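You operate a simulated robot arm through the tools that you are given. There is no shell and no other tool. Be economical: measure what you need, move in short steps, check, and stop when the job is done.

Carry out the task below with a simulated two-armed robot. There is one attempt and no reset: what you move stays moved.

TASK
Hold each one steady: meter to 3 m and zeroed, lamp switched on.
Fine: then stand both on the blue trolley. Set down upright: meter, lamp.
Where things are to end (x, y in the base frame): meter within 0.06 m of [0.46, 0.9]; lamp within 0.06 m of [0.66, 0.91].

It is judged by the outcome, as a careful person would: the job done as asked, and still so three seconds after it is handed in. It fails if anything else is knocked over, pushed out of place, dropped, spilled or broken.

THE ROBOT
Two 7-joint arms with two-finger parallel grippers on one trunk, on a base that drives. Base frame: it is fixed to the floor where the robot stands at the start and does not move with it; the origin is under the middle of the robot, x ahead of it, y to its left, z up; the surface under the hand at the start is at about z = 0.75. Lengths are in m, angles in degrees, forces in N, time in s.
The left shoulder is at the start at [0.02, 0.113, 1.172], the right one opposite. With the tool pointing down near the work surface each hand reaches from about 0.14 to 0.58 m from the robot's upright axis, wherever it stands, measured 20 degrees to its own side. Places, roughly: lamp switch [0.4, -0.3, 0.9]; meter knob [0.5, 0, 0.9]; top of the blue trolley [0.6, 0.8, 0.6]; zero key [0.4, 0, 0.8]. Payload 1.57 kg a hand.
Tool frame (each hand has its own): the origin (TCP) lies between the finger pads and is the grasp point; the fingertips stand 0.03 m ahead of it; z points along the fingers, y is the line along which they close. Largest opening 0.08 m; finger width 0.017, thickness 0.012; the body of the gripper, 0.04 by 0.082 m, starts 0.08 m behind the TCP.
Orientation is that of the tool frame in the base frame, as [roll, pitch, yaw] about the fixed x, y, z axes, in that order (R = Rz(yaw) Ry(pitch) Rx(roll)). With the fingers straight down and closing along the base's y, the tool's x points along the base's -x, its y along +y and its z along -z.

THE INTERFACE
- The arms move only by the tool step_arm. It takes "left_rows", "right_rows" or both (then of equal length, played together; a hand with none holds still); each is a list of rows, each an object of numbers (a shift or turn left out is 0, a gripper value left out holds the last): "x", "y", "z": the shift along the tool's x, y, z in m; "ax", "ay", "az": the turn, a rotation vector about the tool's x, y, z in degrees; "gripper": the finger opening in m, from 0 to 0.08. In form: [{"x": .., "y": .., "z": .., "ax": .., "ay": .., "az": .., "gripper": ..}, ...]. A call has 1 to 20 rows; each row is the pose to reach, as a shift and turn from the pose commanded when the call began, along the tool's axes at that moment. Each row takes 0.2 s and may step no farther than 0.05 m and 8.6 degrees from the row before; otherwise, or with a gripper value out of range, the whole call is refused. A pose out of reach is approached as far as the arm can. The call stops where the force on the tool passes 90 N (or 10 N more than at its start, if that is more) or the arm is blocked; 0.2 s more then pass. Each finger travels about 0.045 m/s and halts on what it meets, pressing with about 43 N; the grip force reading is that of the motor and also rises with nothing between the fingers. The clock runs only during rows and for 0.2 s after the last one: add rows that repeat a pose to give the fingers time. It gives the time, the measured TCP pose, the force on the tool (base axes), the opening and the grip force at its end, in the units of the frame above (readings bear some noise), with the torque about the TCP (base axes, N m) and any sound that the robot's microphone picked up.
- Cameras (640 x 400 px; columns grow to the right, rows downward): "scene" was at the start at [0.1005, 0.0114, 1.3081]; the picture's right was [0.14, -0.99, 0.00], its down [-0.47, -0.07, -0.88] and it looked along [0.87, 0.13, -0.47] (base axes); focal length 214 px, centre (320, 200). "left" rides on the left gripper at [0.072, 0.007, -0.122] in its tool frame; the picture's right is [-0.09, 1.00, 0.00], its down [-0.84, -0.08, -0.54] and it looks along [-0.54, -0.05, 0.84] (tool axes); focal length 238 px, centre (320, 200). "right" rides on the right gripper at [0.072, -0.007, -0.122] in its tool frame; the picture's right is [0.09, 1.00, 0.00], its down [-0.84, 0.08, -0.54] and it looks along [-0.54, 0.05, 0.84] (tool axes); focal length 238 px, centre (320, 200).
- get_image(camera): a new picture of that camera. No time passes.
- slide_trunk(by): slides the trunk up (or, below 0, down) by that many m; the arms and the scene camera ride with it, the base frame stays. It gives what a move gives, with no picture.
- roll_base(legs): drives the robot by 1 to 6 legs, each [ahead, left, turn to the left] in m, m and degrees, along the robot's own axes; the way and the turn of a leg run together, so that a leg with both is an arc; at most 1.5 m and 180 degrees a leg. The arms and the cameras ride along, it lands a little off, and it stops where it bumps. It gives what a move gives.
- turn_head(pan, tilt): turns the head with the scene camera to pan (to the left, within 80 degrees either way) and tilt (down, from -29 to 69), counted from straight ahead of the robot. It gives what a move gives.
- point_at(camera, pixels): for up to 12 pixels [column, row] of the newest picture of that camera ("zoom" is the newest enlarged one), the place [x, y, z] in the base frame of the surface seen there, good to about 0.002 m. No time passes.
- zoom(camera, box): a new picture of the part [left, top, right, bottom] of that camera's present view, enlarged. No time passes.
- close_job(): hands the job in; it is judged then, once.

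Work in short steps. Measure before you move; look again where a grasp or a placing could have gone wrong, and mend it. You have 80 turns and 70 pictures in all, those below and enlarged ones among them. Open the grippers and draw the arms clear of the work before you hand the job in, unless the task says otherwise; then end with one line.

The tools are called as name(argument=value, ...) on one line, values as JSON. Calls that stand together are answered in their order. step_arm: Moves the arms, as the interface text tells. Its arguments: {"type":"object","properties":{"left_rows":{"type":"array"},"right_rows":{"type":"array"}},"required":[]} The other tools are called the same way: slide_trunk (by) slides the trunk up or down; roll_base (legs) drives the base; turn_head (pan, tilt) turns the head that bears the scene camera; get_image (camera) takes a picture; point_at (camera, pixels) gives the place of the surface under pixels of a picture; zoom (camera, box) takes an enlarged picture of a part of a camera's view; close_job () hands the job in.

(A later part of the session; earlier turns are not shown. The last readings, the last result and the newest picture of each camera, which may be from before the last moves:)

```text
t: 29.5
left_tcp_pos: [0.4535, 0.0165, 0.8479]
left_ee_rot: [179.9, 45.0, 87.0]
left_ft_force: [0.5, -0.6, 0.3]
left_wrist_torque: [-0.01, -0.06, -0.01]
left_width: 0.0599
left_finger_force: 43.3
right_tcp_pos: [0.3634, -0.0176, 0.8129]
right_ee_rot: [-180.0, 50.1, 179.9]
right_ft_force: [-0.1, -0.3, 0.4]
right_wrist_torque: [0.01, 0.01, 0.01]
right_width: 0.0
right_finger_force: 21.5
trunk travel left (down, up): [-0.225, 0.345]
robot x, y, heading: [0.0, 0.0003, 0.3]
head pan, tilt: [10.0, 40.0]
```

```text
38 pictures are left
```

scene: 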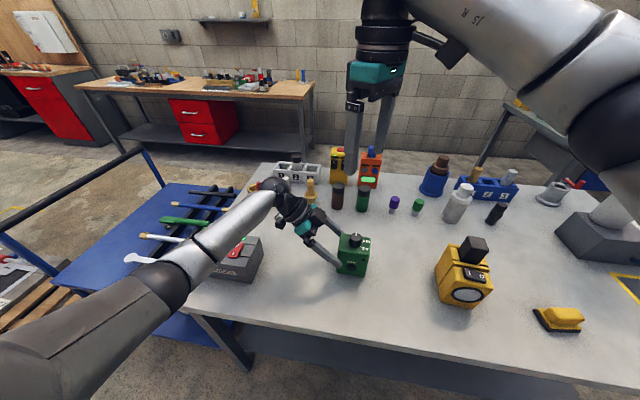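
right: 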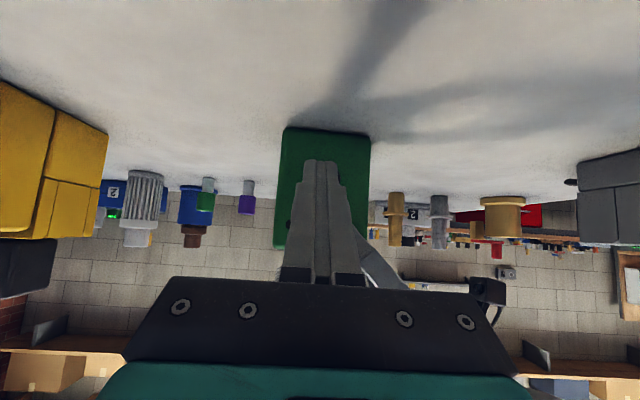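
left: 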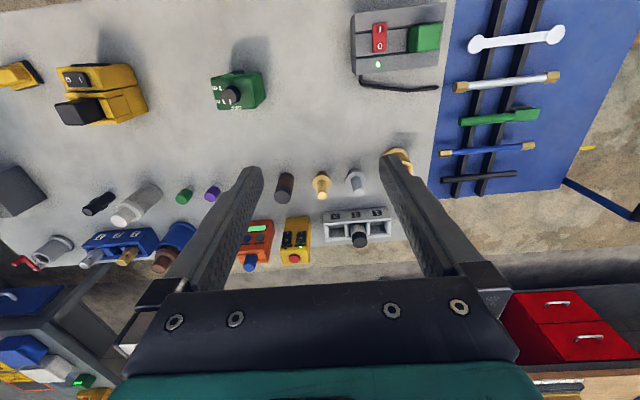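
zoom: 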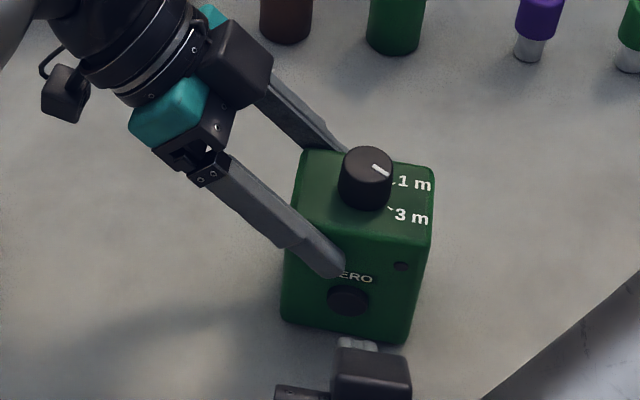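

The tips are aligned with the key. I'll advance 33 mm along +x in small steps and read the force.

step_arm(right_rows=[{"z": 0.0115, "x": -0.0096}, {"z": 0.0199, "x": -0.0167}, {"z": 0.0222, "x": -0.0186}, {"z": 0.0237, "x": -0.0199}, {"z": 0.0253, "x": -0.0212}, {"z": 0.0253, "x": -0.0212}])

zoom(camera="scene", box=[290, 200, 400, 290])

```text
t: 30.9
left_tcp_pos: [0.4545, 0.0173, 0.8491]
left_ee_rot: [179.6, 44.9, 87.0]
left_ft_force: [18.7, -2.1, -3.9]
left_wrist_torque: [0.13, -0.97, 0.66]
left_width: 0.0597
left_finger_force: 42.5
right_tcp_pos: [0.395, -0.0178, 0.8127]
right_ee_rot: [179.9, 49.8, -180.0]
right_ft_force: [-19.4, 2.6, 8.0]
right_wrist_torque: [-0.06, 0.0, 0.0]
right_width: 0.0001
right_finger_force: 21.3
trunk travel left (down, up): [-0.225, 0.345]
robot x, y, heading: [0.0003, 0.0045, -0.0]
head pan, tilt: [10.0, 40.0]
heard: click
```

```text
4.44 times, centred on (345, 245) of scene
```

zoom: 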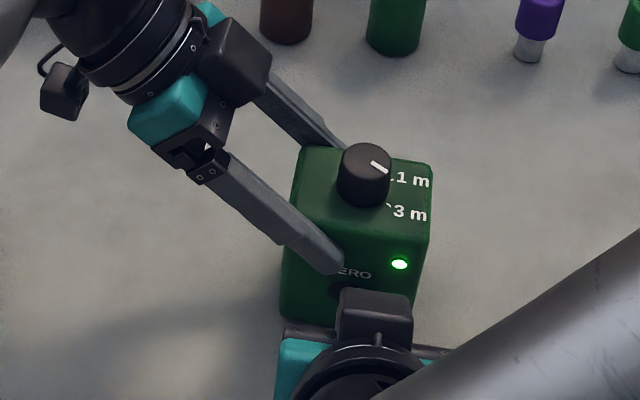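

A click was heard and the LED shines green. I'll withdraw the right hand and check that it stays lit.

step_arm(right_rows=[{"z": -0.03, "x": 0.025}, {"z": -0.06, "x": 0.05}, {"z": -0.08, "x": 0.06}])

zoom(camera="scene", box=[290, 190, 500, 310])

```text
t: 31.7
left_tcp_pos: [0.4512, 0.0174, 0.8491]
left_ee_rot: [-179.9, 44.9, 87.0]
left_ft_force: [-1.4, -1.6, 1.9]
left_wrist_torque: [0.07, 0.13, -0.02]
left_width: 0.0599
left_finger_force: 42.9
right_tcp_pos: [0.2967, -0.0212, 0.8176]
right_ee_rot: [-179.9, 50.1, 179.9]
right_ft_force: [-1.1, 0.0, 0.6]
right_wrist_torque: [-0.01, -0.01, 0.01]
right_width: 0.0002
right_finger_force: 21.2
trunk travel left (down, up): [-0.225, 0.345]
robot x, y, heading: [-0.0013, -0.0016, -0.1]
head pan, tilt: [10.0, 40.0]
```

```text
3.05 times, centred on (395, 250) of scene
```

zoom: 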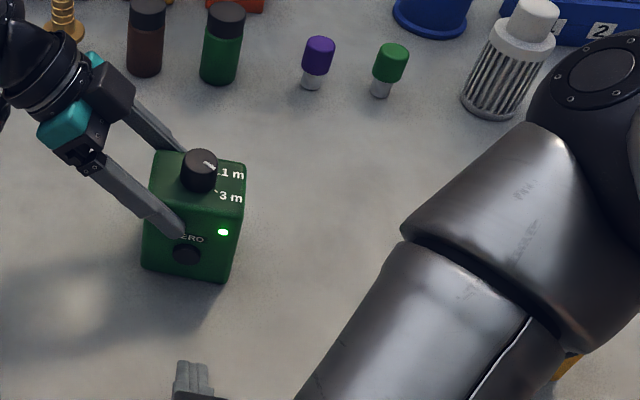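

The LED stays lit with the key released. I'll let go of the meter and back the left hand off along its axis, while raising and levelling the right hand (ay +50).

step_arm(left_rows=[{"gripper": 0.08}, {"gripper": 0.08}, {"gripper": 0.08}, {"gripper": 0.08}, {"z": -0.03}, {"z": -0.07}, {"z": -0.12}, {"z": -0.16}, {"z": -0.2}, {"z": -0.2}], right_rows=[{"x": -0.02, "z": -0.02}, {"x": -0.05, "z": -0.05}, {"x": -0.08, "z": -0.08, "ay": 7}, {"x": -0.11, "z": -0.1, "ay": 14}, {"x": -0.14, "z": -0.12, "ay": 21}, {"x": -0.17, "z": -0.14, "ay": 28}, {"x": -0.2, "z": -0.14, "ay": 35}, {"x": -0.22, "z": -0.14, "ay": 42}, {"x": -0.24, "z": -0.14, "ay": 50}, {"x": -0.24, "z": -0.14, "ay": 50}])

```text
t: 33.9
left_tcp_pos: [0.4602, 0.1596, 0.9896]
left_ee_rot: [180.0, 45.1, 86.9]
left_ft_force: [0.0, -0.2, -0.2]
left_wrist_torque: [-0.03, 0.0, 0.0]
left_width: 0.08
left_finger_force: 0.0
right_tcp_pos: [0.3443, -0.0206, 1.0939]
right_ee_rot: [180.0, -0.1, -179.9]
right_ft_force: [0.3, -0.8, -0.6]
right_wrist_torque: [0.01, 0.0, 0.01]
right_width: 0.0
right_finger_force: 21.0
right hand out of reach, approached as far as the arm can: row 3, 4
trunk travel left (down, up): [-0.225, 0.345]
robot x, y, heading: [-0.001, 0.0006, 0.2]
head pan, tilt: [10.0, 40.0]
```

I'll bring the right hand over the lamp's rear (about (0.45, -0.275)), opened and yawed -7.6° to match it.

step_arm(right_rows=[{"y": -0.045, "x": -0.018, "gripper": 0.08}, {"y": -0.09, "x": -0.036}, {"y": -0.13, "x": -0.054}, {"y": -0.17, "x": -0.072}, {"y": -0.21, "x": -0.09}, {"y": -0.255, "x": -0.106}, {"y": -0.255, "x": -0.106, "az": 7.6}, {"y": -0.255, "x": -0.106, "az": 7.6}])

get_image(camera="right")

zoom(camera="right", box=[270, 30, 370, 130])

```text
t: 35.7
left_tcp_pos: [0.4599, 0.1603, 0.9902]
left_ee_rot: [-180.0, 45.0, 87.1]
left_ft_force: [0.0, -0.4, -0.5]
left_wrist_torque: [-0.03, 0.01, 0.0]
left_width: 0.08
left_finger_force: 0.1
right_tcp_pos: [0.4492, -0.2733, 1.0931]
right_ee_rot: [-180.0, 0.1, 172.3]
right_ft_force: [-0.5, 0.2, 0.2]
right_wrist_torque: [0.03, -0.01, 0.04]
right_width: 0.0801
right_finger_force: 0.1
trunk travel left (down, up): [-0.225, 0.345]
robot x, y, heading: [0.0027, 0.0027, -0.2]
head pan, tilt: [10.0, 40.0]
```

```text
35 pictures are left
```

right: 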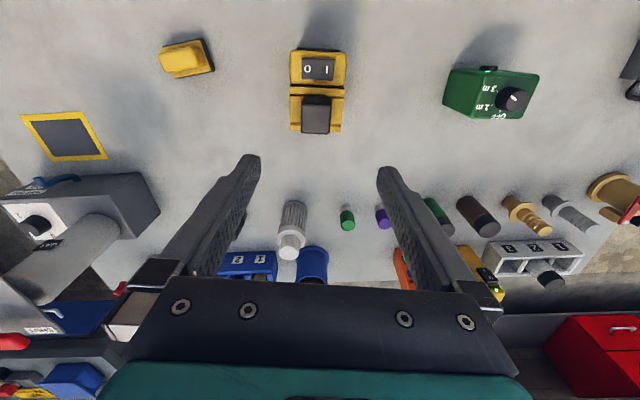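

```text
4.00 times, centred on (320, 80) of right
```

zoom: 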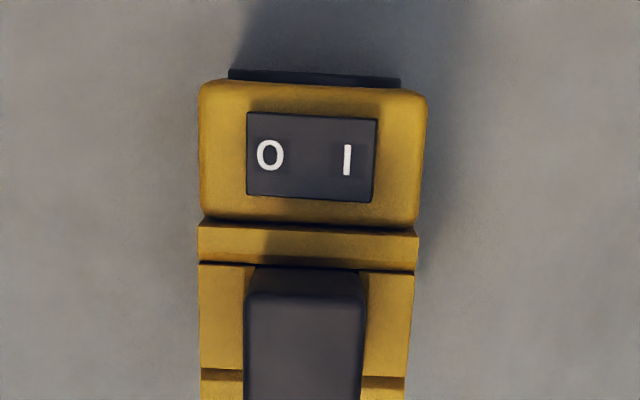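

I'll measure the lamp's edges and rear from this view.

point_at(camera="zoom", pixels=[[206, 100], [420, 105], [212, 212], [410, 212], [205, 245], [412, 250], [206, 340], [405, 345], [347, 160], [270, 155], [310, 340], [250, 300]])

point_at(camera="right", pixels=[[291, 115], [291, 128], [340, 118], [341, 130], [303, 130], [329, 131], [316, 100], [316, 128]])

```text
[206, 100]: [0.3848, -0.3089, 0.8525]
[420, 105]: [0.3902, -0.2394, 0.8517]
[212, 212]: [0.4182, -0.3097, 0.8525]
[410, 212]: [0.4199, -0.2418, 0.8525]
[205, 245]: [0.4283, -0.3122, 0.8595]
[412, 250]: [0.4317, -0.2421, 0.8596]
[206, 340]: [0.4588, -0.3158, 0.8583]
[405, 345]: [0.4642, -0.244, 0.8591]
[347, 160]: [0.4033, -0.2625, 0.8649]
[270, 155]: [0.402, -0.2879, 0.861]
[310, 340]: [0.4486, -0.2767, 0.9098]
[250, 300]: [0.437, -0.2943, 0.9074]
```

```text
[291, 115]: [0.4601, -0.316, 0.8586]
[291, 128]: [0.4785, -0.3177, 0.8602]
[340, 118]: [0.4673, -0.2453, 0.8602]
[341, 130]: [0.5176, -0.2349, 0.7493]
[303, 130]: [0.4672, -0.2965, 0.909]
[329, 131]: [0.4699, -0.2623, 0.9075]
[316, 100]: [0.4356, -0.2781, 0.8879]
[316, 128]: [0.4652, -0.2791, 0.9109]
```

The lamp's rear body is 0.072 wide, yawed about -5.5°, centred near y -0.279 at x 0.447. I'll align and descend to just above it, then check the clearance.

step_arm(right_rows=[{"x": 0.0015, "y": -0.0057, "az": -2.2, "z": 0.04}, {"x": 0.0015, "y": -0.0057, "az": -2.2, "z": 0.08}, {"x": 0.0015, "y": -0.0057, "az": -2.2, "z": 0.12}, {"x": 0.0015, "y": -0.0057, "az": -2.2, "z": 0.16}, {"x": 0.0015, "y": -0.0057, "az": -2.2, "z": 0.19}, {"x": 0.0015, "y": -0.0057, "az": -2.2, "z": 0.19}])

get_image(camera="right")

```text
t: 37.1
left_tcp_pos: [0.4608, 0.159, 0.9895]
left_ee_rot: [180.0, 45.0, 86.9]
left_ft_force: [0.2, 0.3, -0.4]
left_wrist_torque: [0.02, -0.02, 0.02]
left_width: 0.08
left_finger_force: 0.0
right_tcp_pos: [0.4445, -0.2784, 0.9015]
right_ee_rot: [-180.0, 0.0, 174.6]
right_ft_force: [0.1, 0.3, -0.1]
right_wrist_torque: [0.0, -0.03, -0.04]
right_width: 0.0799
right_finger_force: 0.1
trunk travel left (down, up): [-0.225, 0.345]
robot x, y, heading: [0.0013, -0.0001, -0.0]
head pan, tilt: [10.0, 40.0]
```

```text
33 pictures are left
```

right: 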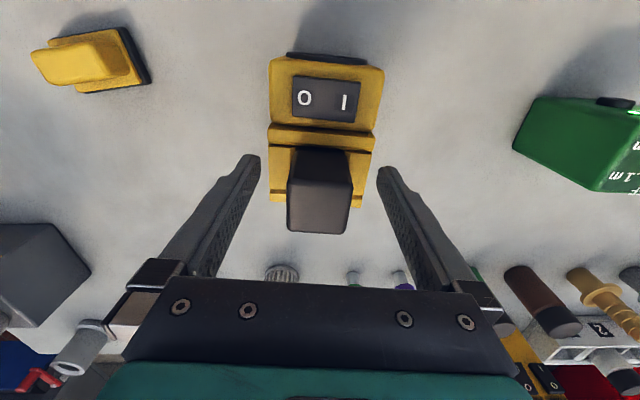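

The body (columns 268–365) sits centred between the fingers (260–377). I'll descend 48 mm and close.

step_arm(right_rows=[{"z": 0.015}, {"z": 0.03}, {"z": 0.048}, {"z": 0.048}, {"z": 0.048, "gripper": 0.06}, {"z": 0.048, "gripper": 0.06}, {"z": 0.048, "gripper": 0.06}])

zoom(camera="right", box=[220, 20, 420, 260])

```text
t: 38.7
left_tcp_pos: [0.4616, 0.1607, 0.9887]
left_ee_rot: [-180.0, 44.9, 87.1]
left_ft_force: [0.4, -0.1, 0.3]
left_wrist_torque: [-0.02, 0.03, -0.02]
left_width: 0.08
left_finger_force: 0.0
right_tcp_pos: [0.4477, -0.2793, 0.8545]
right_ee_rot: [-179.9, 0.0, 174.7]
right_ft_force: [-0.1, -0.5, -0.4]
right_wrist_torque: [-0.2, -0.09, -0.05]
right_width: 0.0759
right_finger_force: 38.0
trunk travel left (down, up): [-0.225, 0.345]
robot x, y, heading: [-0.0002, -0.0018, -0.1]
head pan, tilt: [10.0, 40.0]
```

```text
1.67 times, centred on (320, 140) of right
```

zoom: 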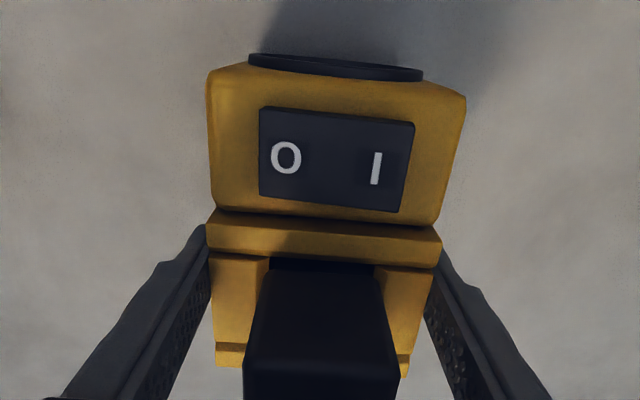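

The lamp is held (opening 0.0759, 38 N). Next I'll bring the left hand, closed and still tilted 45°, over to the lamp's left, staying above the meter.

step_arm(left_rows=[{"x": -0.022, "y": -0.0054, "z": 0.0275, "gripper": 0}, {"x": -0.0448, "y": -0.0108, "z": 0.055}, {"x": -0.0672, "y": -0.0162, "z": 0.0826}, {"x": -0.0896, "y": -0.0216, "z": 0.11}, {"x": -0.112, "y": -0.027, "z": 0.1377}, {"x": -0.1345, "y": -0.0325, "z": 0.165}, {"x": -0.157, "y": -0.038, "z": 0.193}, {"x": -0.1793, "y": -0.0433, "z": 0.2203}, {"x": -0.1793, "y": -0.0433, "z": 0.2203}])

get_image(camera="scene")

```text
t: 40.7
left_tcp_pos: [0.4028, -0.119, 0.9625]
left_ee_rot: [180.0, 45.0, 87.1]
left_ft_force: [-0.7, -0.4, -0.1]
left_wrist_torque: [-0.01, -0.01, 0.0]
left_width: 0.0001
left_finger_force: 21.1
right_tcp_pos: [0.4472, -0.2781, 0.8551]
right_ee_rot: [179.9, 0.0, 174.6]
right_ft_force: [0.9, 0.6, -1.4]
right_wrist_torque: [-0.01, -0.03, -0.01]
right_width: 0.0755
right_finger_force: 43.1
trunk travel left (down, up): [-0.225, 0.345]
robot x, y, heading: [0.0, 0.0051, -0.1]
head pan, tilt: [10.0, 40.0]
```

```text
31 pictures are left
```

scene: 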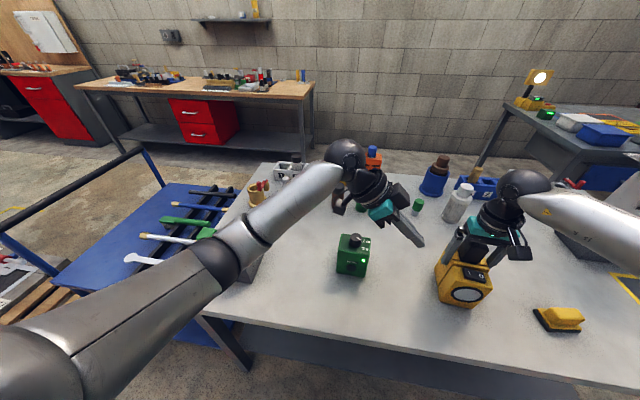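

The left hand stands clear to the lamp's left. I'll zoom to confirm the gap at the lamp and the meter's LED.

zoom(camera="scene", box=[320, 180, 540, 315])

```text
2.91 times, centred on (430, 248) of scene
```

zoom: 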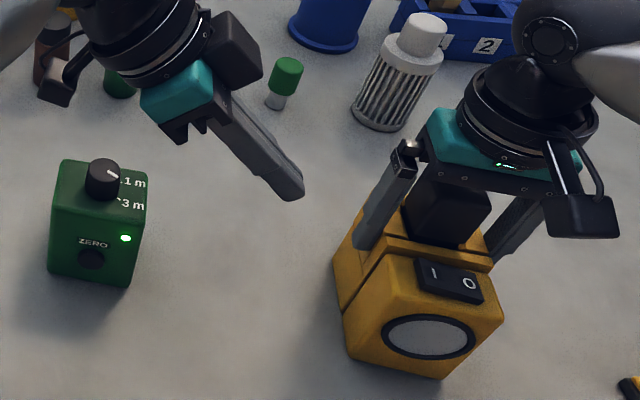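

The meter's LED is lit and the way to the "I" end of the rocker is open. I'll move to about 12 mm above it.

step_arm(left_rows=[{"x": -0.002, "z": 0.03, "y": 0.001}, {"x": -0.004, "z": 0.06, "y": 0.0025}, {"x": -0.02, "z": 0.085, "y": 0.004}, {"x": -0.035, "z": 0.108, "y": 0.0055}, {"x": -0.0494, "z": 0.1272, "y": 0.0065}, {"x": -0.0494, "z": 0.1272, "y": 0.0065}])

zoom(camera="scene", box=[400, 180, 540, 315])

zoom(camera="right", box=[220, 20, 420, 180])

```text
t: 42.1
left_tcp_pos: [0.4026, -0.2481, 0.905]
left_ee_rot: [-180.0, 45.0, 87.0]
left_ft_force: [0.6, 0.8, 1.4]
left_wrist_torque: [-0.02, -0.02, 0.01]
left_width: 0.0002
left_finger_force: 21.2
right_tcp_pos: [0.4471, -0.2779, 0.8555]
right_ee_rot: [-179.9, 0.0, 174.5]
right_ft_force: [-0.3, -0.6, -2.0]
right_wrist_torque: [0.03, -0.02, 0.0]
right_width: 0.0756
right_finger_force: 42.7
trunk travel left (down, up): [-0.225, 0.345]
robot x, y, heading: [0.0007, 0.0031, -0.1]
head pan, tilt: [10.0, 40.0]
```

```text
2.96 times, centred on (470, 248) of scene
```

zoom: 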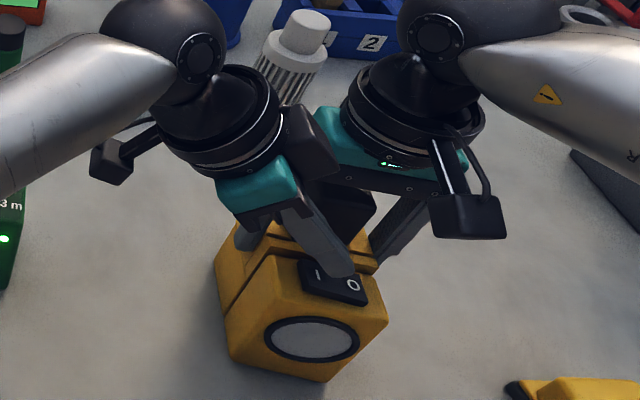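

```text
2.50 times, centred on (320, 100) of right
```

zoom: 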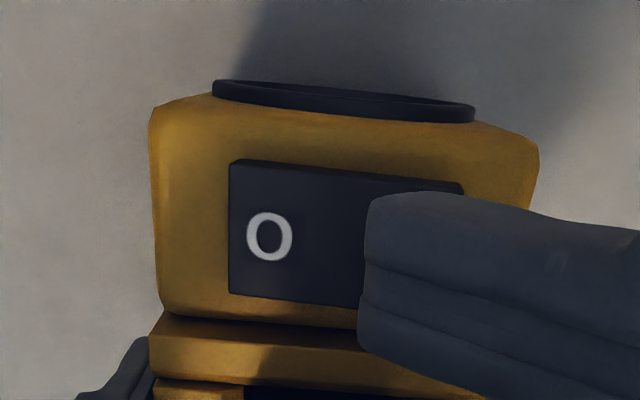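

The closed tips are over the "I" side. I'll press straight down in small steps, shifted 4 mm outward.

step_arm(left_rows=[{"x": 0.0028, "z": -0.0028, "y": -0.003}, {"x": 0.0099, "z": 0.0043, "y": -0.003}, {"x": 0.0127, "z": 0.0071, "y": -0.003}, {"x": 0.0148, "z": 0.0092, "y": -0.003}, {"x": 0.0162, "z": 0.0106, "y": -0.003}, {"x": 0.0162, "z": 0.0106, "y": -0.003}])

```text
t: 43.5
left_tcp_pos: [0.3985, -0.2428, 0.8882]
left_ee_rot: [179.9, 45.1, 86.9]
left_ft_force: [-2.0, 2.7, 7.3]
left_wrist_torque: [-0.06, 0.02, -0.12]
left_width: 0.0001
left_finger_force: 21.4
right_tcp_pos: [0.4472, -0.2781, 0.8554]
right_ee_rot: [-180.0, 0.1, 174.6]
right_ft_force: [3.1, -1.4, -6.2]
right_wrist_torque: [0.03, -0.24, 0.11]
right_width: 0.0759
right_finger_force: 43.0
trunk travel left (down, up): [-0.225, 0.345]
robot x, y, heading: [-0.003, 0.0012, -0.1]
head pan, tilt: [10.0, 40.0]
```

Contact at about 7 N but no click yet, so I'll press a few millimetres more.

step_arm(left_rows=[{"x": 0.0014, "z": 0.0014}, {"x": 0.0028, "z": 0.0028}, {"x": 0.0042, "z": 0.0042}, {"x": 0.0042, "z": 0.0042}])

zoom(camera="scene", box=[400, 180, 540, 315])

```text
t: 44.5
left_tcp_pos: [0.3986, -0.2436, 0.8868]
left_ee_rot: [179.7, 45.8, 86.6]
left_ft_force: [-10.5, 20.6, 42.1]
left_wrist_torque: [-0.13, 0.31, -0.14]
left_width: 0.0
left_finger_force: 21.3
right_tcp_pos: [0.4463, -0.2783, 0.8539]
right_ee_rot: [-179.7, 0.0, 174.4]
right_ft_force: [12.4, -14.3, -21.7]
right_wrist_torque: [0.86, -0.89, 0.29]
right_width: 0.0759
right_finger_force: 42.7
trunk travel left (down, up): [-0.225, 0.345]
robot x, y, heading: [0.004, 0.0014, -0.2]
head pan, tilt: [10.0, 40.0]
```

```text
2.96 times, centred on (470, 248) of scene
```

zoom: 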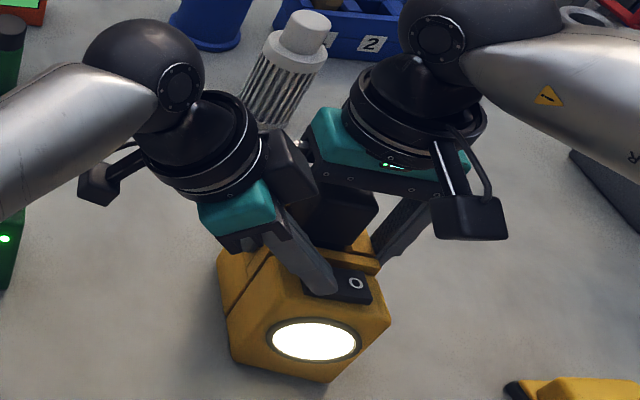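

The lamp is lit. I'll back the left hand off: up, left, then higher.

step_arm(left_rows=[{"x": -0.005, "z": -0.005}, {"x": -0.0106, "z": -0.0106}, {"x": 0.012, "z": -0.0332}, {"x": 0.036, "z": -0.0572}, {"x": 0.06, "z": -0.0812}, {"x": 0.0812, "z": -0.1024}, {"x": 0.056, "z": -0.127}, {"x": 0.0317, "z": -0.1519}, {"x": 0.0317, "z": -0.1519}])

zoom(camera="scene", box=[320, 180, 540, 315])

```text
t: 46.5
left_tcp_pos: [0.4038, -0.1116, 0.9671]
left_ee_rot: [-180.0, 44.9, 87.0]
left_ft_force: [0.3, 0.4, 0.6]
left_wrist_torque: [0.0, 0.02, 0.0]
left_width: 0.0
left_finger_force: 21.5
right_tcp_pos: [0.4472, -0.2778, 0.8554]
right_ee_rot: [-180.0, 0.0, 174.6]
right_ft_force: [-0.6, -0.6, 0.3]
right_wrist_torque: [-0.07, 0.07, -0.04]
right_width: 0.0758
right_finger_force: 43.1
trunk travel left (down, up): [-0.225, 0.345]
robot x, y, heading: [0.0014, 0.0029, -0.0]
head pan, tilt: [10.0, 40.0]
```

```text
2.91 times, centred on (430, 248) of scene
```

zoom: 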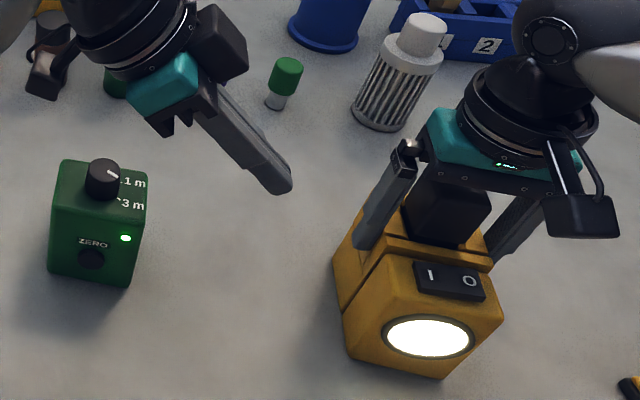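

Both devices are set: LED green, lamp lit. I'll now straighten the left hand above the meter, opened, for a top grip across its 0.06 depth.

step_arm(left_rows=[{"x": 0.0057, "y": 0.007, "z": -0.0182, "ay": 7.5, "gripper": 0.08}, {"x": 0.0114, "y": 0.014, "z": -0.0364, "ay": 15}, {"x": 0.017, "y": 0.021, "z": -0.0546, "ay": 22.5}, {"x": 0.0228, "y": 0.028, "z": -0.0728, "ay": 30}, {"x": 0.0285, "y": 0.035, "z": -0.091, "ay": 37.5}, {"x": 0.0342, "y": 0.0427, "z": -0.1092, "ay": 45}, {"x": 0.0342, "y": 0.0427, "z": -0.1092, "ay": 45}])

get_image(camera="left")

```text
t: 48.1
left_tcp_pos: [0.452, -0.0142, 1.0188]
left_ee_rot: [-180.0, 0.0, 86.9]
left_ft_force: [0.2, -0.4, 0.0]
left_wrist_torque: [-0.02, -0.01, -0.01]
left_width: 0.0799
left_finger_force: 0.0
right_tcp_pos: [0.4474, -0.2791, 0.8534]
right_ee_rot: [180.0, 0.1, 174.7]
right_ft_force: [1.2, -0.8, -0.1]
right_wrist_torque: [-0.04, 0.12, 0.02]
right_width: 0.0757
right_finger_force: 42.3
trunk travel left (down, up): [-0.225, 0.345]
robot x, y, heading: [0.0002, -0.0013, 0.0]
head pan, tilt: [10.0, 40.0]
```

```text
25 pictures are left
```

left: 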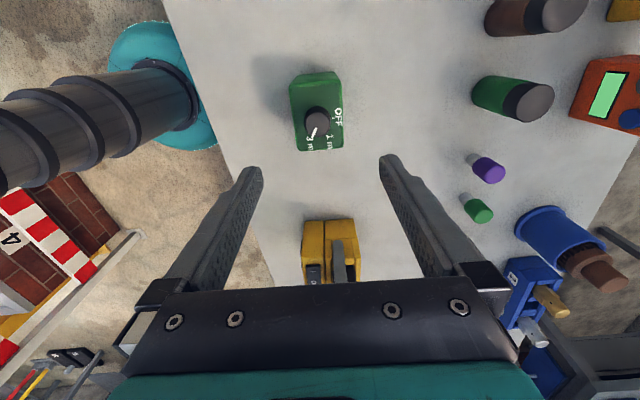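

The pointer is visible from above; I'll zoom to verify it against the 3 m tick.

zoom(camera="left", box=[285, 65, 355, 155])

point_at(camera="zoom", pixels=[[318, 205], [300, 255], [360, 170], [270, 190], [330, 160], [250, 300], [265, 300], [340, 270], [215, 60], [420, 45], [245, 350], [400, 350]])

```text
4.44 times, centred on (320, 110) of left
```

zoom: 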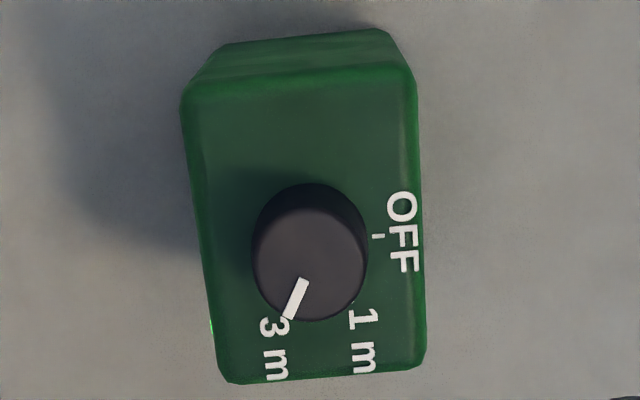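

```text
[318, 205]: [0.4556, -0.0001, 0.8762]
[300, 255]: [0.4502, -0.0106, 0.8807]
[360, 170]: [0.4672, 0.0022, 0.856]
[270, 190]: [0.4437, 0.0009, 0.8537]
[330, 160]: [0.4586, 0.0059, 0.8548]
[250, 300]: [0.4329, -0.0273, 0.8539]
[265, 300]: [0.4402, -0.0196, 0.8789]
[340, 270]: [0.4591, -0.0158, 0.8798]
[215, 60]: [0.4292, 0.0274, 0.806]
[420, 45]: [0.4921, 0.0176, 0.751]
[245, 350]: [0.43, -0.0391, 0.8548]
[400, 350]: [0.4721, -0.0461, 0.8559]
```

The pointer aims at "3 m". I'll descend to TCP z 0.857 and close on the meter's front and back, above the key.

step_arm(left_rows=[{"z": 0.04}, {"z": 0.08}, {"z": 0.11}, {"z": 0.14}, {"z": 0.162}, {"z": 0.162}, {"z": 0.162, "gripper": 0.04}, {"z": 0.162, "gripper": 0.04}, {"z": 0.162, "gripper": 0.04}, {"z": 0.162, "gripper": 0.04}])

zoom(camera="scene", box=[290, 180, 400, 290])

```text
t: 50.3
left_tcp_pos: [0.4508, -0.014, 0.8573]
left_ee_rot: [180.0, 0.0, 87.0]
left_ft_force: [0.0, 0.2, 0.3]
left_wrist_torque: [-0.02, 0.02, 0.04]
left_width: 0.0599
left_finger_force: 38.9
right_tcp_pos: [0.4478, -0.2766, 0.8554]
right_ee_rot: [-180.0, 0.0, 174.6]
right_ft_force: [-0.5, -0.6, -0.1]
right_wrist_torque: [-0.16, 0.25, 0.06]
right_width: 0.0755
right_finger_force: 43.1
trunk travel left (down, up): [-0.225, 0.345]
robot x, y, heading: [0.0024, -0.0011, 0.1]
head pan, tilt: [10.0, 40.0]
```

```text
3.64 times, centred on (345, 235) of scene
```

zoom: 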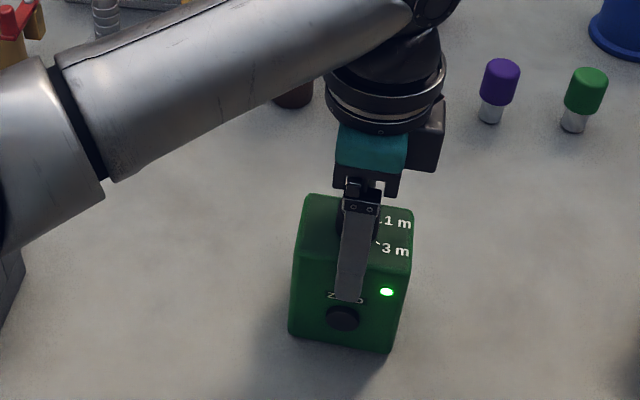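

Both are gripped. I'll lift both straight up 0.15 m together and check the readings.

step_arm(left_rows=[{"z": -0.01}, {"z": -0.03}, {"z": -0.06}, {"z": -0.09}, {"z": -0.12}, {"z": -0.15}, {"z": -0.15}], right_rows=[{"z": -0.01}, {"z": -0.03}, {"z": -0.06}, {"z": -0.09}, {"z": -0.12}, {"z": -0.15}, {"z": -0.15}])

turn_head(pan=65, tilt=45)

get_image(camera="scene")

```text
t: 51.9
left_tcp_pos: [0.4515, -0.0116, 1.0072]
left_ee_rot: [-179.9, 0.1, 87.0]
left_ft_force: [0.4, 0.2, -0.3]
left_wrist_torque: [0.0, 0.01, 0.0]
left_width: 0.04
left_finger_force: 0.1
right_tcp_pos: [0.4467, -0.2786, 1.0047]
right_ee_rot: [179.9, 0.0, 174.6]
right_ft_force: [-0.4, 0.3, 0.1]
right_wrist_torque: [-0.03, 0.0, -0.02]
right_width: 0.0599
right_finger_force: 0.1
trunk travel left (down, up): [-0.225, 0.345]
robot x, y, heading: [0.0008, -0.0004, -0.1]
head pan, tilt: [10.0, 40.0]
```

```text
t: 53.1
left_tcp_pos: [0.451, -0.0119, 1.0063]
left_ee_rot: [180.0, 0.0, 86.9]
left_ft_force: [-0.1, -0.6, 0.6]
left_wrist_torque: [0.0, 0.03, 0.01]
left_width: 0.0404
left_finger_force: 0.1
right_tcp_pos: [0.4469, -0.2788, 1.0035]
right_ee_rot: [-180.0, 0.0, 174.7]
right_ft_force: [-0.3, -0.2, 0.1]
right_wrist_torque: [0.01, -0.02, 0.01]
right_width: 0.0601
right_finger_force: 0.1
trunk travel left (down, up): [-0.225, 0.345]
robot x, y, heading: [-0.0009, -0.0005, -0.3]
head pan, tilt: [65.0, 45.0]
```

```text
22 pictures are left
```

scene: 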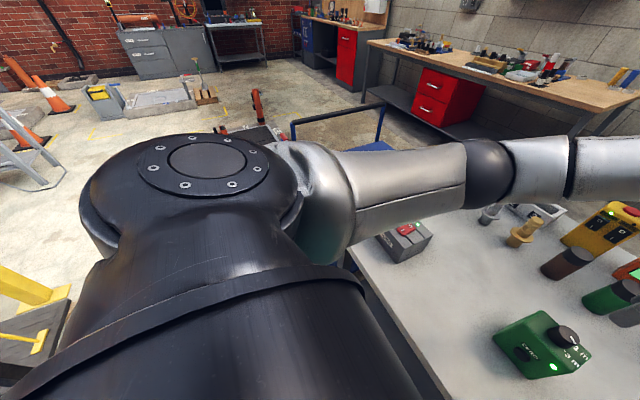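

The readings (openings 0.040 and 0.060, zero force) show both slipped out of the grips. I'll look at how they stand now.

turn_head(pan=0, tilt=45)

get_image(camera="scene")

zoom(camera="right", box=[230, 20, 410, 200])

```text
t: 54.5
left_tcp_pos: [0.4507, -0.01, 1.0059]
left_ee_rot: [-179.9, 0.0, 87.1]
left_ft_force: [0.4, 0.5, -0.4]
left_wrist_torque: [0.01, -0.03, -0.01]
left_width: 0.0401
left_finger_force: 0.0
right_tcp_pos: [0.4473, -0.2788, 1.0033]
right_ee_rot: [180.0, -0.1, 174.6]
right_ft_force: [0.4, 0.7, 0.8]
right_wrist_torque: [0.01, -0.01, -0.02]
right_width: 0.0599
right_finger_force: 0.0
trunk travel left (down, up): [-0.225, 0.345]
robot x, y, heading: [-0.0006, -0.001, -0.2]
head pan, tilt: [0.0, 45.0]
```

```text
21 pictures are left
```

scene: 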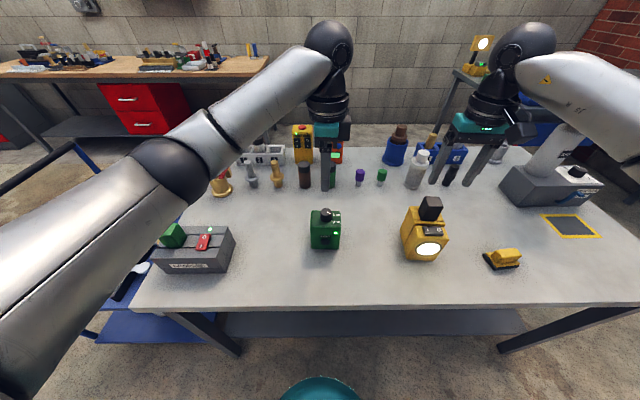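

```text
2.22 times, centred on (320, 110) of right
```

zoom: 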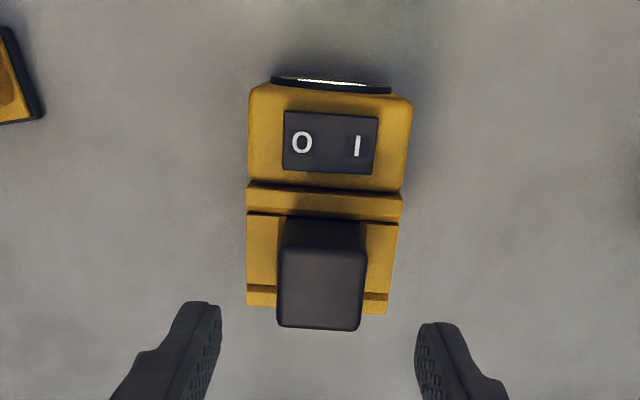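

Both stand upright and still set, at their places. The grips only caught with the tips; I'll take the lamp by its black block instead and the meter deeper, across y. Measuring the block now, and turning the left hand back to close along y.

point_at(camera="zoom", pixels=[[284, 265], [360, 268], [284, 318], [354, 322], [320, 290], [320, 225], [290, 225], [350, 225]])

step_arm(left_rows=[{"az": -8.2, "gripper": 0.08}, {"az": -16.4}, {"az": -24.6}, {"az": -32.8}, {"az": -41}, {"az": -49.2}, {"az": -57.4}, {"az": -65.6}, {"az": -73.8}, {"az": -82}, {"az": -90}, {"az": -90}])

get_image(camera="left")

```text
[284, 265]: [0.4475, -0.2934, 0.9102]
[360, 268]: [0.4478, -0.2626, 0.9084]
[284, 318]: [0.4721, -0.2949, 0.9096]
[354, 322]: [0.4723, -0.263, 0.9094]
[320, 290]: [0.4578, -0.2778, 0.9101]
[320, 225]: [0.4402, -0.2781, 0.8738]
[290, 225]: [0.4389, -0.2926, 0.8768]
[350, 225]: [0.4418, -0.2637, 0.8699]
```

```text
t: 57.1
left_tcp_pos: [0.4528, -0.0119, 1.0083]
left_ee_rot: [180.0, 0.0, 177.1]
left_ft_force: [-0.7, 0.4, -0.6]
left_wrist_torque: [0.01, 0.0, -0.01]
left_width: 0.0802
left_finger_force: 0.1
right_tcp_pos: [0.4473, -0.2796, 1.0045]
right_ee_rot: [-180.0, 0.0, 174.7]
right_ft_force: [0.3, 0.2, 0.2]
right_wrist_torque: [0.02, 0.0, -0.01]
right_width: 0.06
right_finger_force: 0.1
trunk travel left (down, up): [-0.225, 0.345]
robot x, y, heading: [-0.0008, 0.0024, 0.4]
head pan, tilt: [0.0, 45.0]
```

```text
19 pictures are left
```

left: 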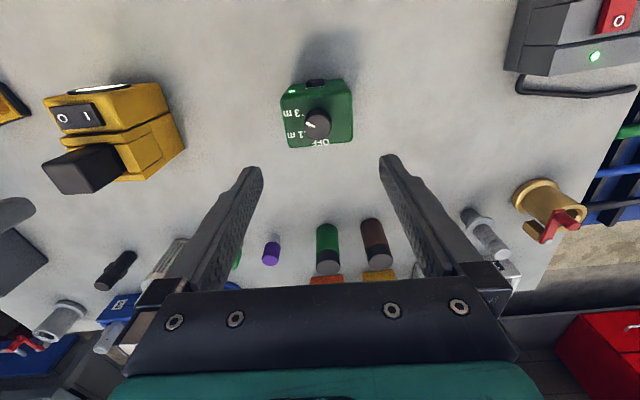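

The block is centred near (0.455, -0.2785), 0.034 wide. I'll measure the meter's top corners in the left picture.

point_at(camera="left", pixels=[[284, 97], [346, 95], [288, 144], [350, 138], [284, 120], [350, 118], [316, 117], [318, 127]])

```text
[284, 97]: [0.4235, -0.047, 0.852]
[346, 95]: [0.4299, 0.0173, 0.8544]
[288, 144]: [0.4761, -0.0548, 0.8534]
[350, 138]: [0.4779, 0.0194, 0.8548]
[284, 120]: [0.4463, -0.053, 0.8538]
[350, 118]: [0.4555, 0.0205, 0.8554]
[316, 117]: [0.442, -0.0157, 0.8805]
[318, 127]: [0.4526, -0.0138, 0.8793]
```

The meter's sides are at y -0.053 and 0.0205 (0.0735 wide, yaw about -4°). The right hand goes straight to the block's sides; the left descends to just above the meter top for a check.

step_arm(left_rows=[{"x": 0.0013, "y": -0.004, "az": 1, "z": 0.03}, {"x": 0.0013, "y": -0.004, "az": 1, "z": 0.06}, {"x": 0.0013, "y": -0.004, "az": 1, "z": 0.09}, {"x": 0.0013, "y": -0.004, "az": 1, "z": 0.111}, {"x": 0.0013, "y": -0.004, "az": 1, "z": 0.111}, {"x": 0.0013, "y": -0.004, "az": 1, "z": 0.111}], right_rows=[{"x": -0.0081, "y": 0.0016}, {"x": -0.0081, "y": 0.0016, "z": 0.03}, {"x": -0.0081, "y": 0.0016, "z": 0.06}, {"x": -0.0081, "y": 0.0016, "z": 0.09}, {"x": -0.0081, "y": 0.0016, "z": 0.109}, {"x": -0.0081, "y": 0.0016, "z": 0.109}])

get_image(camera="left")

```text
t: 58.5
left_tcp_pos: [0.4512, -0.0157, 0.8965]
left_ee_rot: [-180.0, 0.0, 176.1]
left_ft_force: [-0.4, 0.0, 0.3]
left_wrist_torque: [-0.03, 0.03, 0.03]
left_width: 0.08
left_finger_force: 0.1
right_tcp_pos: [0.4555, -0.278, 0.8949]
right_ee_rot: [180.0, 0.0, 174.6]
right_ft_force: [-0.1, 0.7, -0.1]
right_wrist_torque: [-0.01, -0.02, 0.03]
right_width: 0.0598
right_finger_force: 0.1
trunk travel left (down, up): [-0.225, 0.345]
robot x, y, heading: [0.0028, 0.0036, 0.4]
head pan, tilt: [0.0, 45.0]
```

```text
18 pictures are left
```

left: 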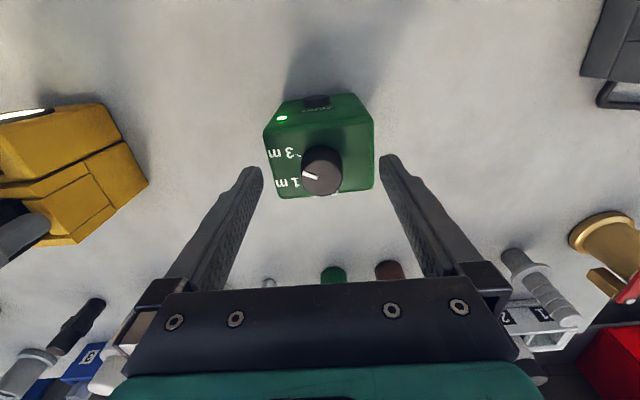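

The box (columns 267–374) is centred between the fingers (263–379). I'll descend 72 mm and close both hands fully.

step_arm(left_rows=[{"z": 0.012}, {"z": 0.024}, {"z": 0.04}, {"z": 0.056}, {"z": 0.072}, {"z": 0.072}, {"z": 0.072, "gripper": 0.0}, {"z": 0.072, "gripper": 0.0}, {"z": 0.072}, {"z": 0.072}], right_rows=[{"gripper": 0.0}, {"gripper": 0.0}, {"gripper": 0.0}, {"gripper": 0.0}, {"gripper": 0.0}, {"gripper": 0.0}, {"gripper": 0.0}, {"gripper": 0.0}, {"gripper": 0.0}, {"gripper": 0.0}])

```text
t: 59.2
left_tcp_pos: [0.4563, -0.0173, 0.8841]
left_ee_rot: [180.0, 1.4, 175.9]
left_ft_force: [-5.6, 2.1, 28.0]
left_wrist_torque: [1.21, 0.33, 0.18]
left_width: 0.0799
left_finger_force: 0.1
right_tcp_pos: [0.4541, -0.2786, 0.8965]
right_ee_rot: [-180.0, 0.1, 174.7]
right_ft_force: [1.0, -0.4, 1.1]
right_wrist_torque: [-0.02, -0.08, 0.03]
right_width: 0.0373
right_finger_force: 23.6
trunk travel left (down, up): [-0.225, 0.345]
robot x, y, heading: [0.0014, 0.001, -0.3]
head pan, tilt: [0.0, 45.0]
stopped in row 3 (left hand): the force on the tool passed its limit at 106 N (the readings are from after the stop); the commanded pose is now the measured one
```

The +y fingertip met the box's top edge (torque +1.2 about x). I'll rise back and look at how the meter stands.

step_arm(left_rows=[{"z": -0.012}, {"z": -0.02, "x": 0.005}, {"z": -0.02, "x": 0.005}])

zoom(camera="left", box=[240, 70, 400, 230])

point_at(camera="zoom", pixels=[[150, 120], [415, 100], [175, 280], [420, 275], [165, 200], [425, 200], [320, 200], [115, 240], [530, 220]])

```text
t: 60.0
left_tcp_pos: [0.4496, -0.016, 0.8998]
left_ee_rot: [179.9, 1.0, 176.0]
left_ft_force: [-0.8, -0.9, 0.4]
left_wrist_torque: [-0.02, -0.03, -0.02]
left_width: 0.08
left_finger_force: 0.1
right_tcp_pos: [0.4544, -0.2786, 0.8969]
right_ee_rot: [-180.0, 0.0, 174.6]
right_ft_force: [-2.4, -0.7, 11.3]
right_wrist_torque: [-0.03, 0.15, 0.01]
right_width: 0.0376
right_finger_force: 42.8
trunk travel left (down, up): [-0.225, 0.345]
robot x, y, heading: [0.0006, -0.0028, 0.1]
head pan, tilt: [0.0, 45.0]
```

```text
2.50 times, centred on (320, 150) of left
```

zoom: 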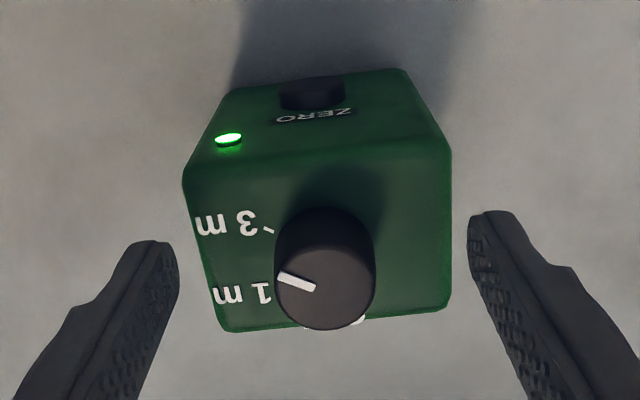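

```text
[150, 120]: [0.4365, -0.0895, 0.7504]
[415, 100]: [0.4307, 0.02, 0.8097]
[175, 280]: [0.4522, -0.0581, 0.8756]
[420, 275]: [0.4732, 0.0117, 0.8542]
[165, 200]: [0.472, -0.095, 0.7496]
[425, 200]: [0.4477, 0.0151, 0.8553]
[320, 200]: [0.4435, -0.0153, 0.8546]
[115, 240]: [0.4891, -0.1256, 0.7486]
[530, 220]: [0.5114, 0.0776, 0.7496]
```

The y-width is too tight for this hand, so I'll regrip the meter otherwise. First I'll test the lamp's block grip with a slow 3 cm lift, while the left hand rises clear.

step_arm(right_rows=[{"z": -0.003}, {"z": -0.006}, {"z": -0.01}, {"z": -0.014}, {"z": -0.018}, {"z": -0.022}, {"z": -0.026}, {"z": -0.03}, {"z": -0.03}], left_rows=[{"z": -0.02}, {"z": -0.04}, {"z": -0.06}, {"z": -0.08}, {"z": -0.1}, {"z": -0.12}, {"z": -0.12}, {"z": -0.12}, {"z": -0.12}])

zoom(camera="scene", box=[290, 130, 500, 280])

```text
t: 62.0
left_tcp_pos: [0.4489, -0.0158, 1.0193]
left_ee_rot: [180.0, 1.0, 176.0]
left_ft_force: [-0.4, -0.5, -0.2]
left_wrist_torque: [0.0, 0.0, 0.0]
left_width: 0.0801
left_finger_force: 0.0
right_tcp_pos: [0.4551, -0.278, 0.924]
right_ee_rot: [180.0, -0.1, 174.5]
right_ft_force: [-0.4, -0.6, -4.8]
right_wrist_torque: [-0.02, -0.04, -0.01]
right_width: 0.0374
right_finger_force: 42.6
trunk travel left (down, up): [-0.225, 0.345]
robot x, y, heading: [0.0042, 0.0014, 0.1]
head pan, tilt: [0.0, 45.0]
```

```text
2.67 times, centred on (395, 205) of scene
```

zoom: 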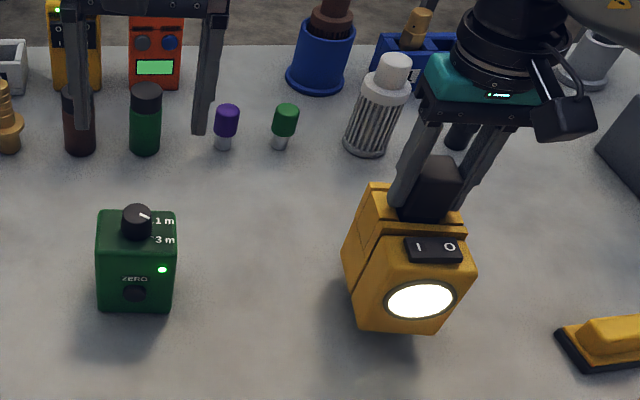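

The lamp lifts well by its block (4.8 N, still lit). I'll turn the left hand again to close along x, square over the meter, and prepare for a slower, firmer top grip.

step_arm(left_rows=[{"az": 8.2}, {"az": 16.4}, {"az": 24.6}, {"az": 32.8}, {"az": 41}, {"az": 49.2}, {"az": 57.4}, {"az": 65.6}, {"az": 73.8}, {"az": 82, "z": 0.03}, {"az": 90, "z": 0.06, "x": -0.0015}, {"az": 90, "z": 0.09, "x": -0.0015}])

zoom(camera="left", box=[240, 50, 400, 210])

point_at(camera="zoom", pixels=[[300, 200], [220, 150], [400, 150], [220, 230], [400, 230], [310, 100], [310, 260]])

```text
t: 64.6
left_tcp_pos: [0.4516, -0.0169, 0.929]
left_ee_rot: [179.0, 0.0, 85.7]
left_ft_force: [-0.4, 0.4, 0.0]
left_wrist_torque: [-0.02, 0.02, 0.03]
left_width: 0.0801
left_finger_force: 0.0
right_tcp_pos: [0.4544, -0.279, 0.9241]
right_ee_rot: [-180.0, -0.2, 174.6]
right_ft_force: [0.0, 0.1, -5.3]
right_wrist_torque: [-0.04, -0.04, -0.02]
right_width: 0.0376
right_finger_force: 43.3
trunk travel left (down, up): [-0.225, 0.345]
robot x, y, heading: [-0.0019, -0.0004, 0.0]
head pan, tilt: [0.0, 45.0]
```

```text
2.50 times, centred on (320, 130) of left
```

zoom: 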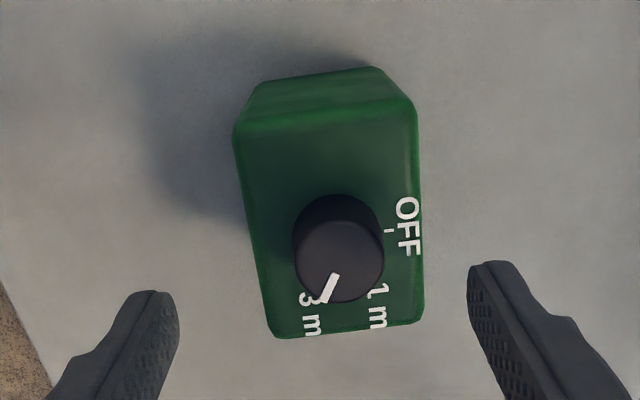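

```text
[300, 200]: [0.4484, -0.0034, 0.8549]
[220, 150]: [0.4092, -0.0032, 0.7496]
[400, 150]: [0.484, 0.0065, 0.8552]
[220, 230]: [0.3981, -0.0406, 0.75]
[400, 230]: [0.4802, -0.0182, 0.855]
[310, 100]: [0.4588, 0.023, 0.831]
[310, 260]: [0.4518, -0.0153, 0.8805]
```

The meter lies between the fingers. I'll descend 77 mm, close fully, let it settle, and lift slowly 2 cm.

step_arm(left_rows=[{"x": 0.003, "y": 0.002, "z": 0.02}, {"x": 0.003, "y": 0.002, "z": 0.04}, {"x": 0.003, "y": 0.002, "z": 0.06}, {"x": 0.003, "y": 0.002, "z": 0.077}, {"x": 0.003, "y": 0.002, "z": 0.077, "gripper": 0}, {"x": 0.003, "y": 0.002, "z": 0.077}, {"x": 0.003, "y": 0.002, "z": 0.077}, {"x": 0.003, "y": 0.002, "z": 0.077}, {"x": 0.003, "y": 0.002, "z": 0.077}, {"x": 0.003, "y": 0.002, "z": 0.075}, {"x": 0.003, "y": 0.002, "z": 0.073}, {"x": 0.003, "y": 0.002, "z": 0.07}, {"x": 0.003, "y": 0.002, "z": 0.067}, {"x": 0.003, "y": 0.002, "z": 0.064}, {"x": 0.003, "y": 0.002, "z": 0.061}, {"x": 0.003, "y": 0.002, "z": 0.057}, {"x": 0.003, "y": 0.002, "z": 0.057}])

zoom(camera="scene", box=[290, 130, 500, 280])

```text
t: 68.2
left_tcp_pos: [0.4552, -0.0125, 0.8727]
left_ee_rot: [179.0, -0.1, 85.9]
left_ft_force: [0.8, 0.0, -2.8]
left_wrist_torque: [0.0, 0.03, 0.01]
left_width: 0.0595
left_finger_force: 43.0
right_tcp_pos: [0.454, -0.2776, 0.9238]
right_ee_rot: [180.0, -0.3, 174.6]
right_ft_force: [0.7, -0.4, -4.5]
right_wrist_torque: [0.01, -0.07, 0.0]
right_width: 0.0376
right_finger_force: 43.0
trunk travel left (down, up): [-0.225, 0.345]
robot x, y, heading: [0.0015, 0.003, -0.1]
head pan, tilt: [0.0, 45.0]
```

```text
2.67 times, centred on (395, 205) of scene
```

zoom: 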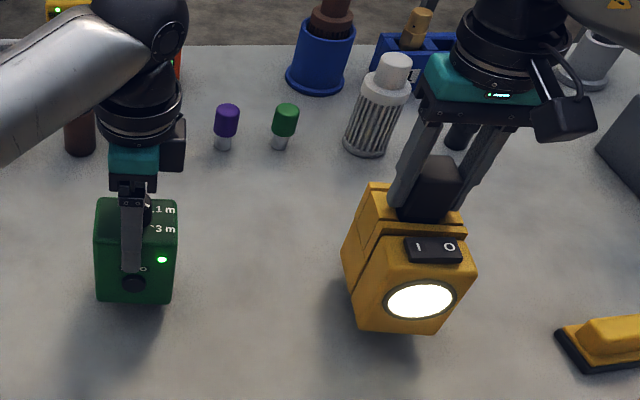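

Both now hang securely (2.8 N and 4.5 N). I'll raise the trunk gently 0.10 m to clear the table, then check.

slide_trunk(by=0.1)

```text
t: 69.5
left_tcp_pos: [0.4559, -0.0136, 0.9722]
left_ee_rot: [179.0, 0.0, 85.9]
left_ft_force: [0.6, 0.4, -3.7]
left_wrist_torque: [0.0, -0.02, -0.04]
left_width: 0.0594
left_finger_force: 42.9
right_tcp_pos: [0.4541, -0.2785, 1.0239]
right_ee_rot: [-179.9, -0.2, 174.6]
right_ft_force: [-1.1, -0.5, -5.1]
right_wrist_torque: [-0.02, -0.04, -0.01]
right_width: 0.0376
right_finger_force: 43.4
trunk travel left (down, up): [-0.325, 0.245]
robot x, y, heading: [-0.0032, 0.0013, -0.0]
head pan, tilt: [0.0, 45.0]
```

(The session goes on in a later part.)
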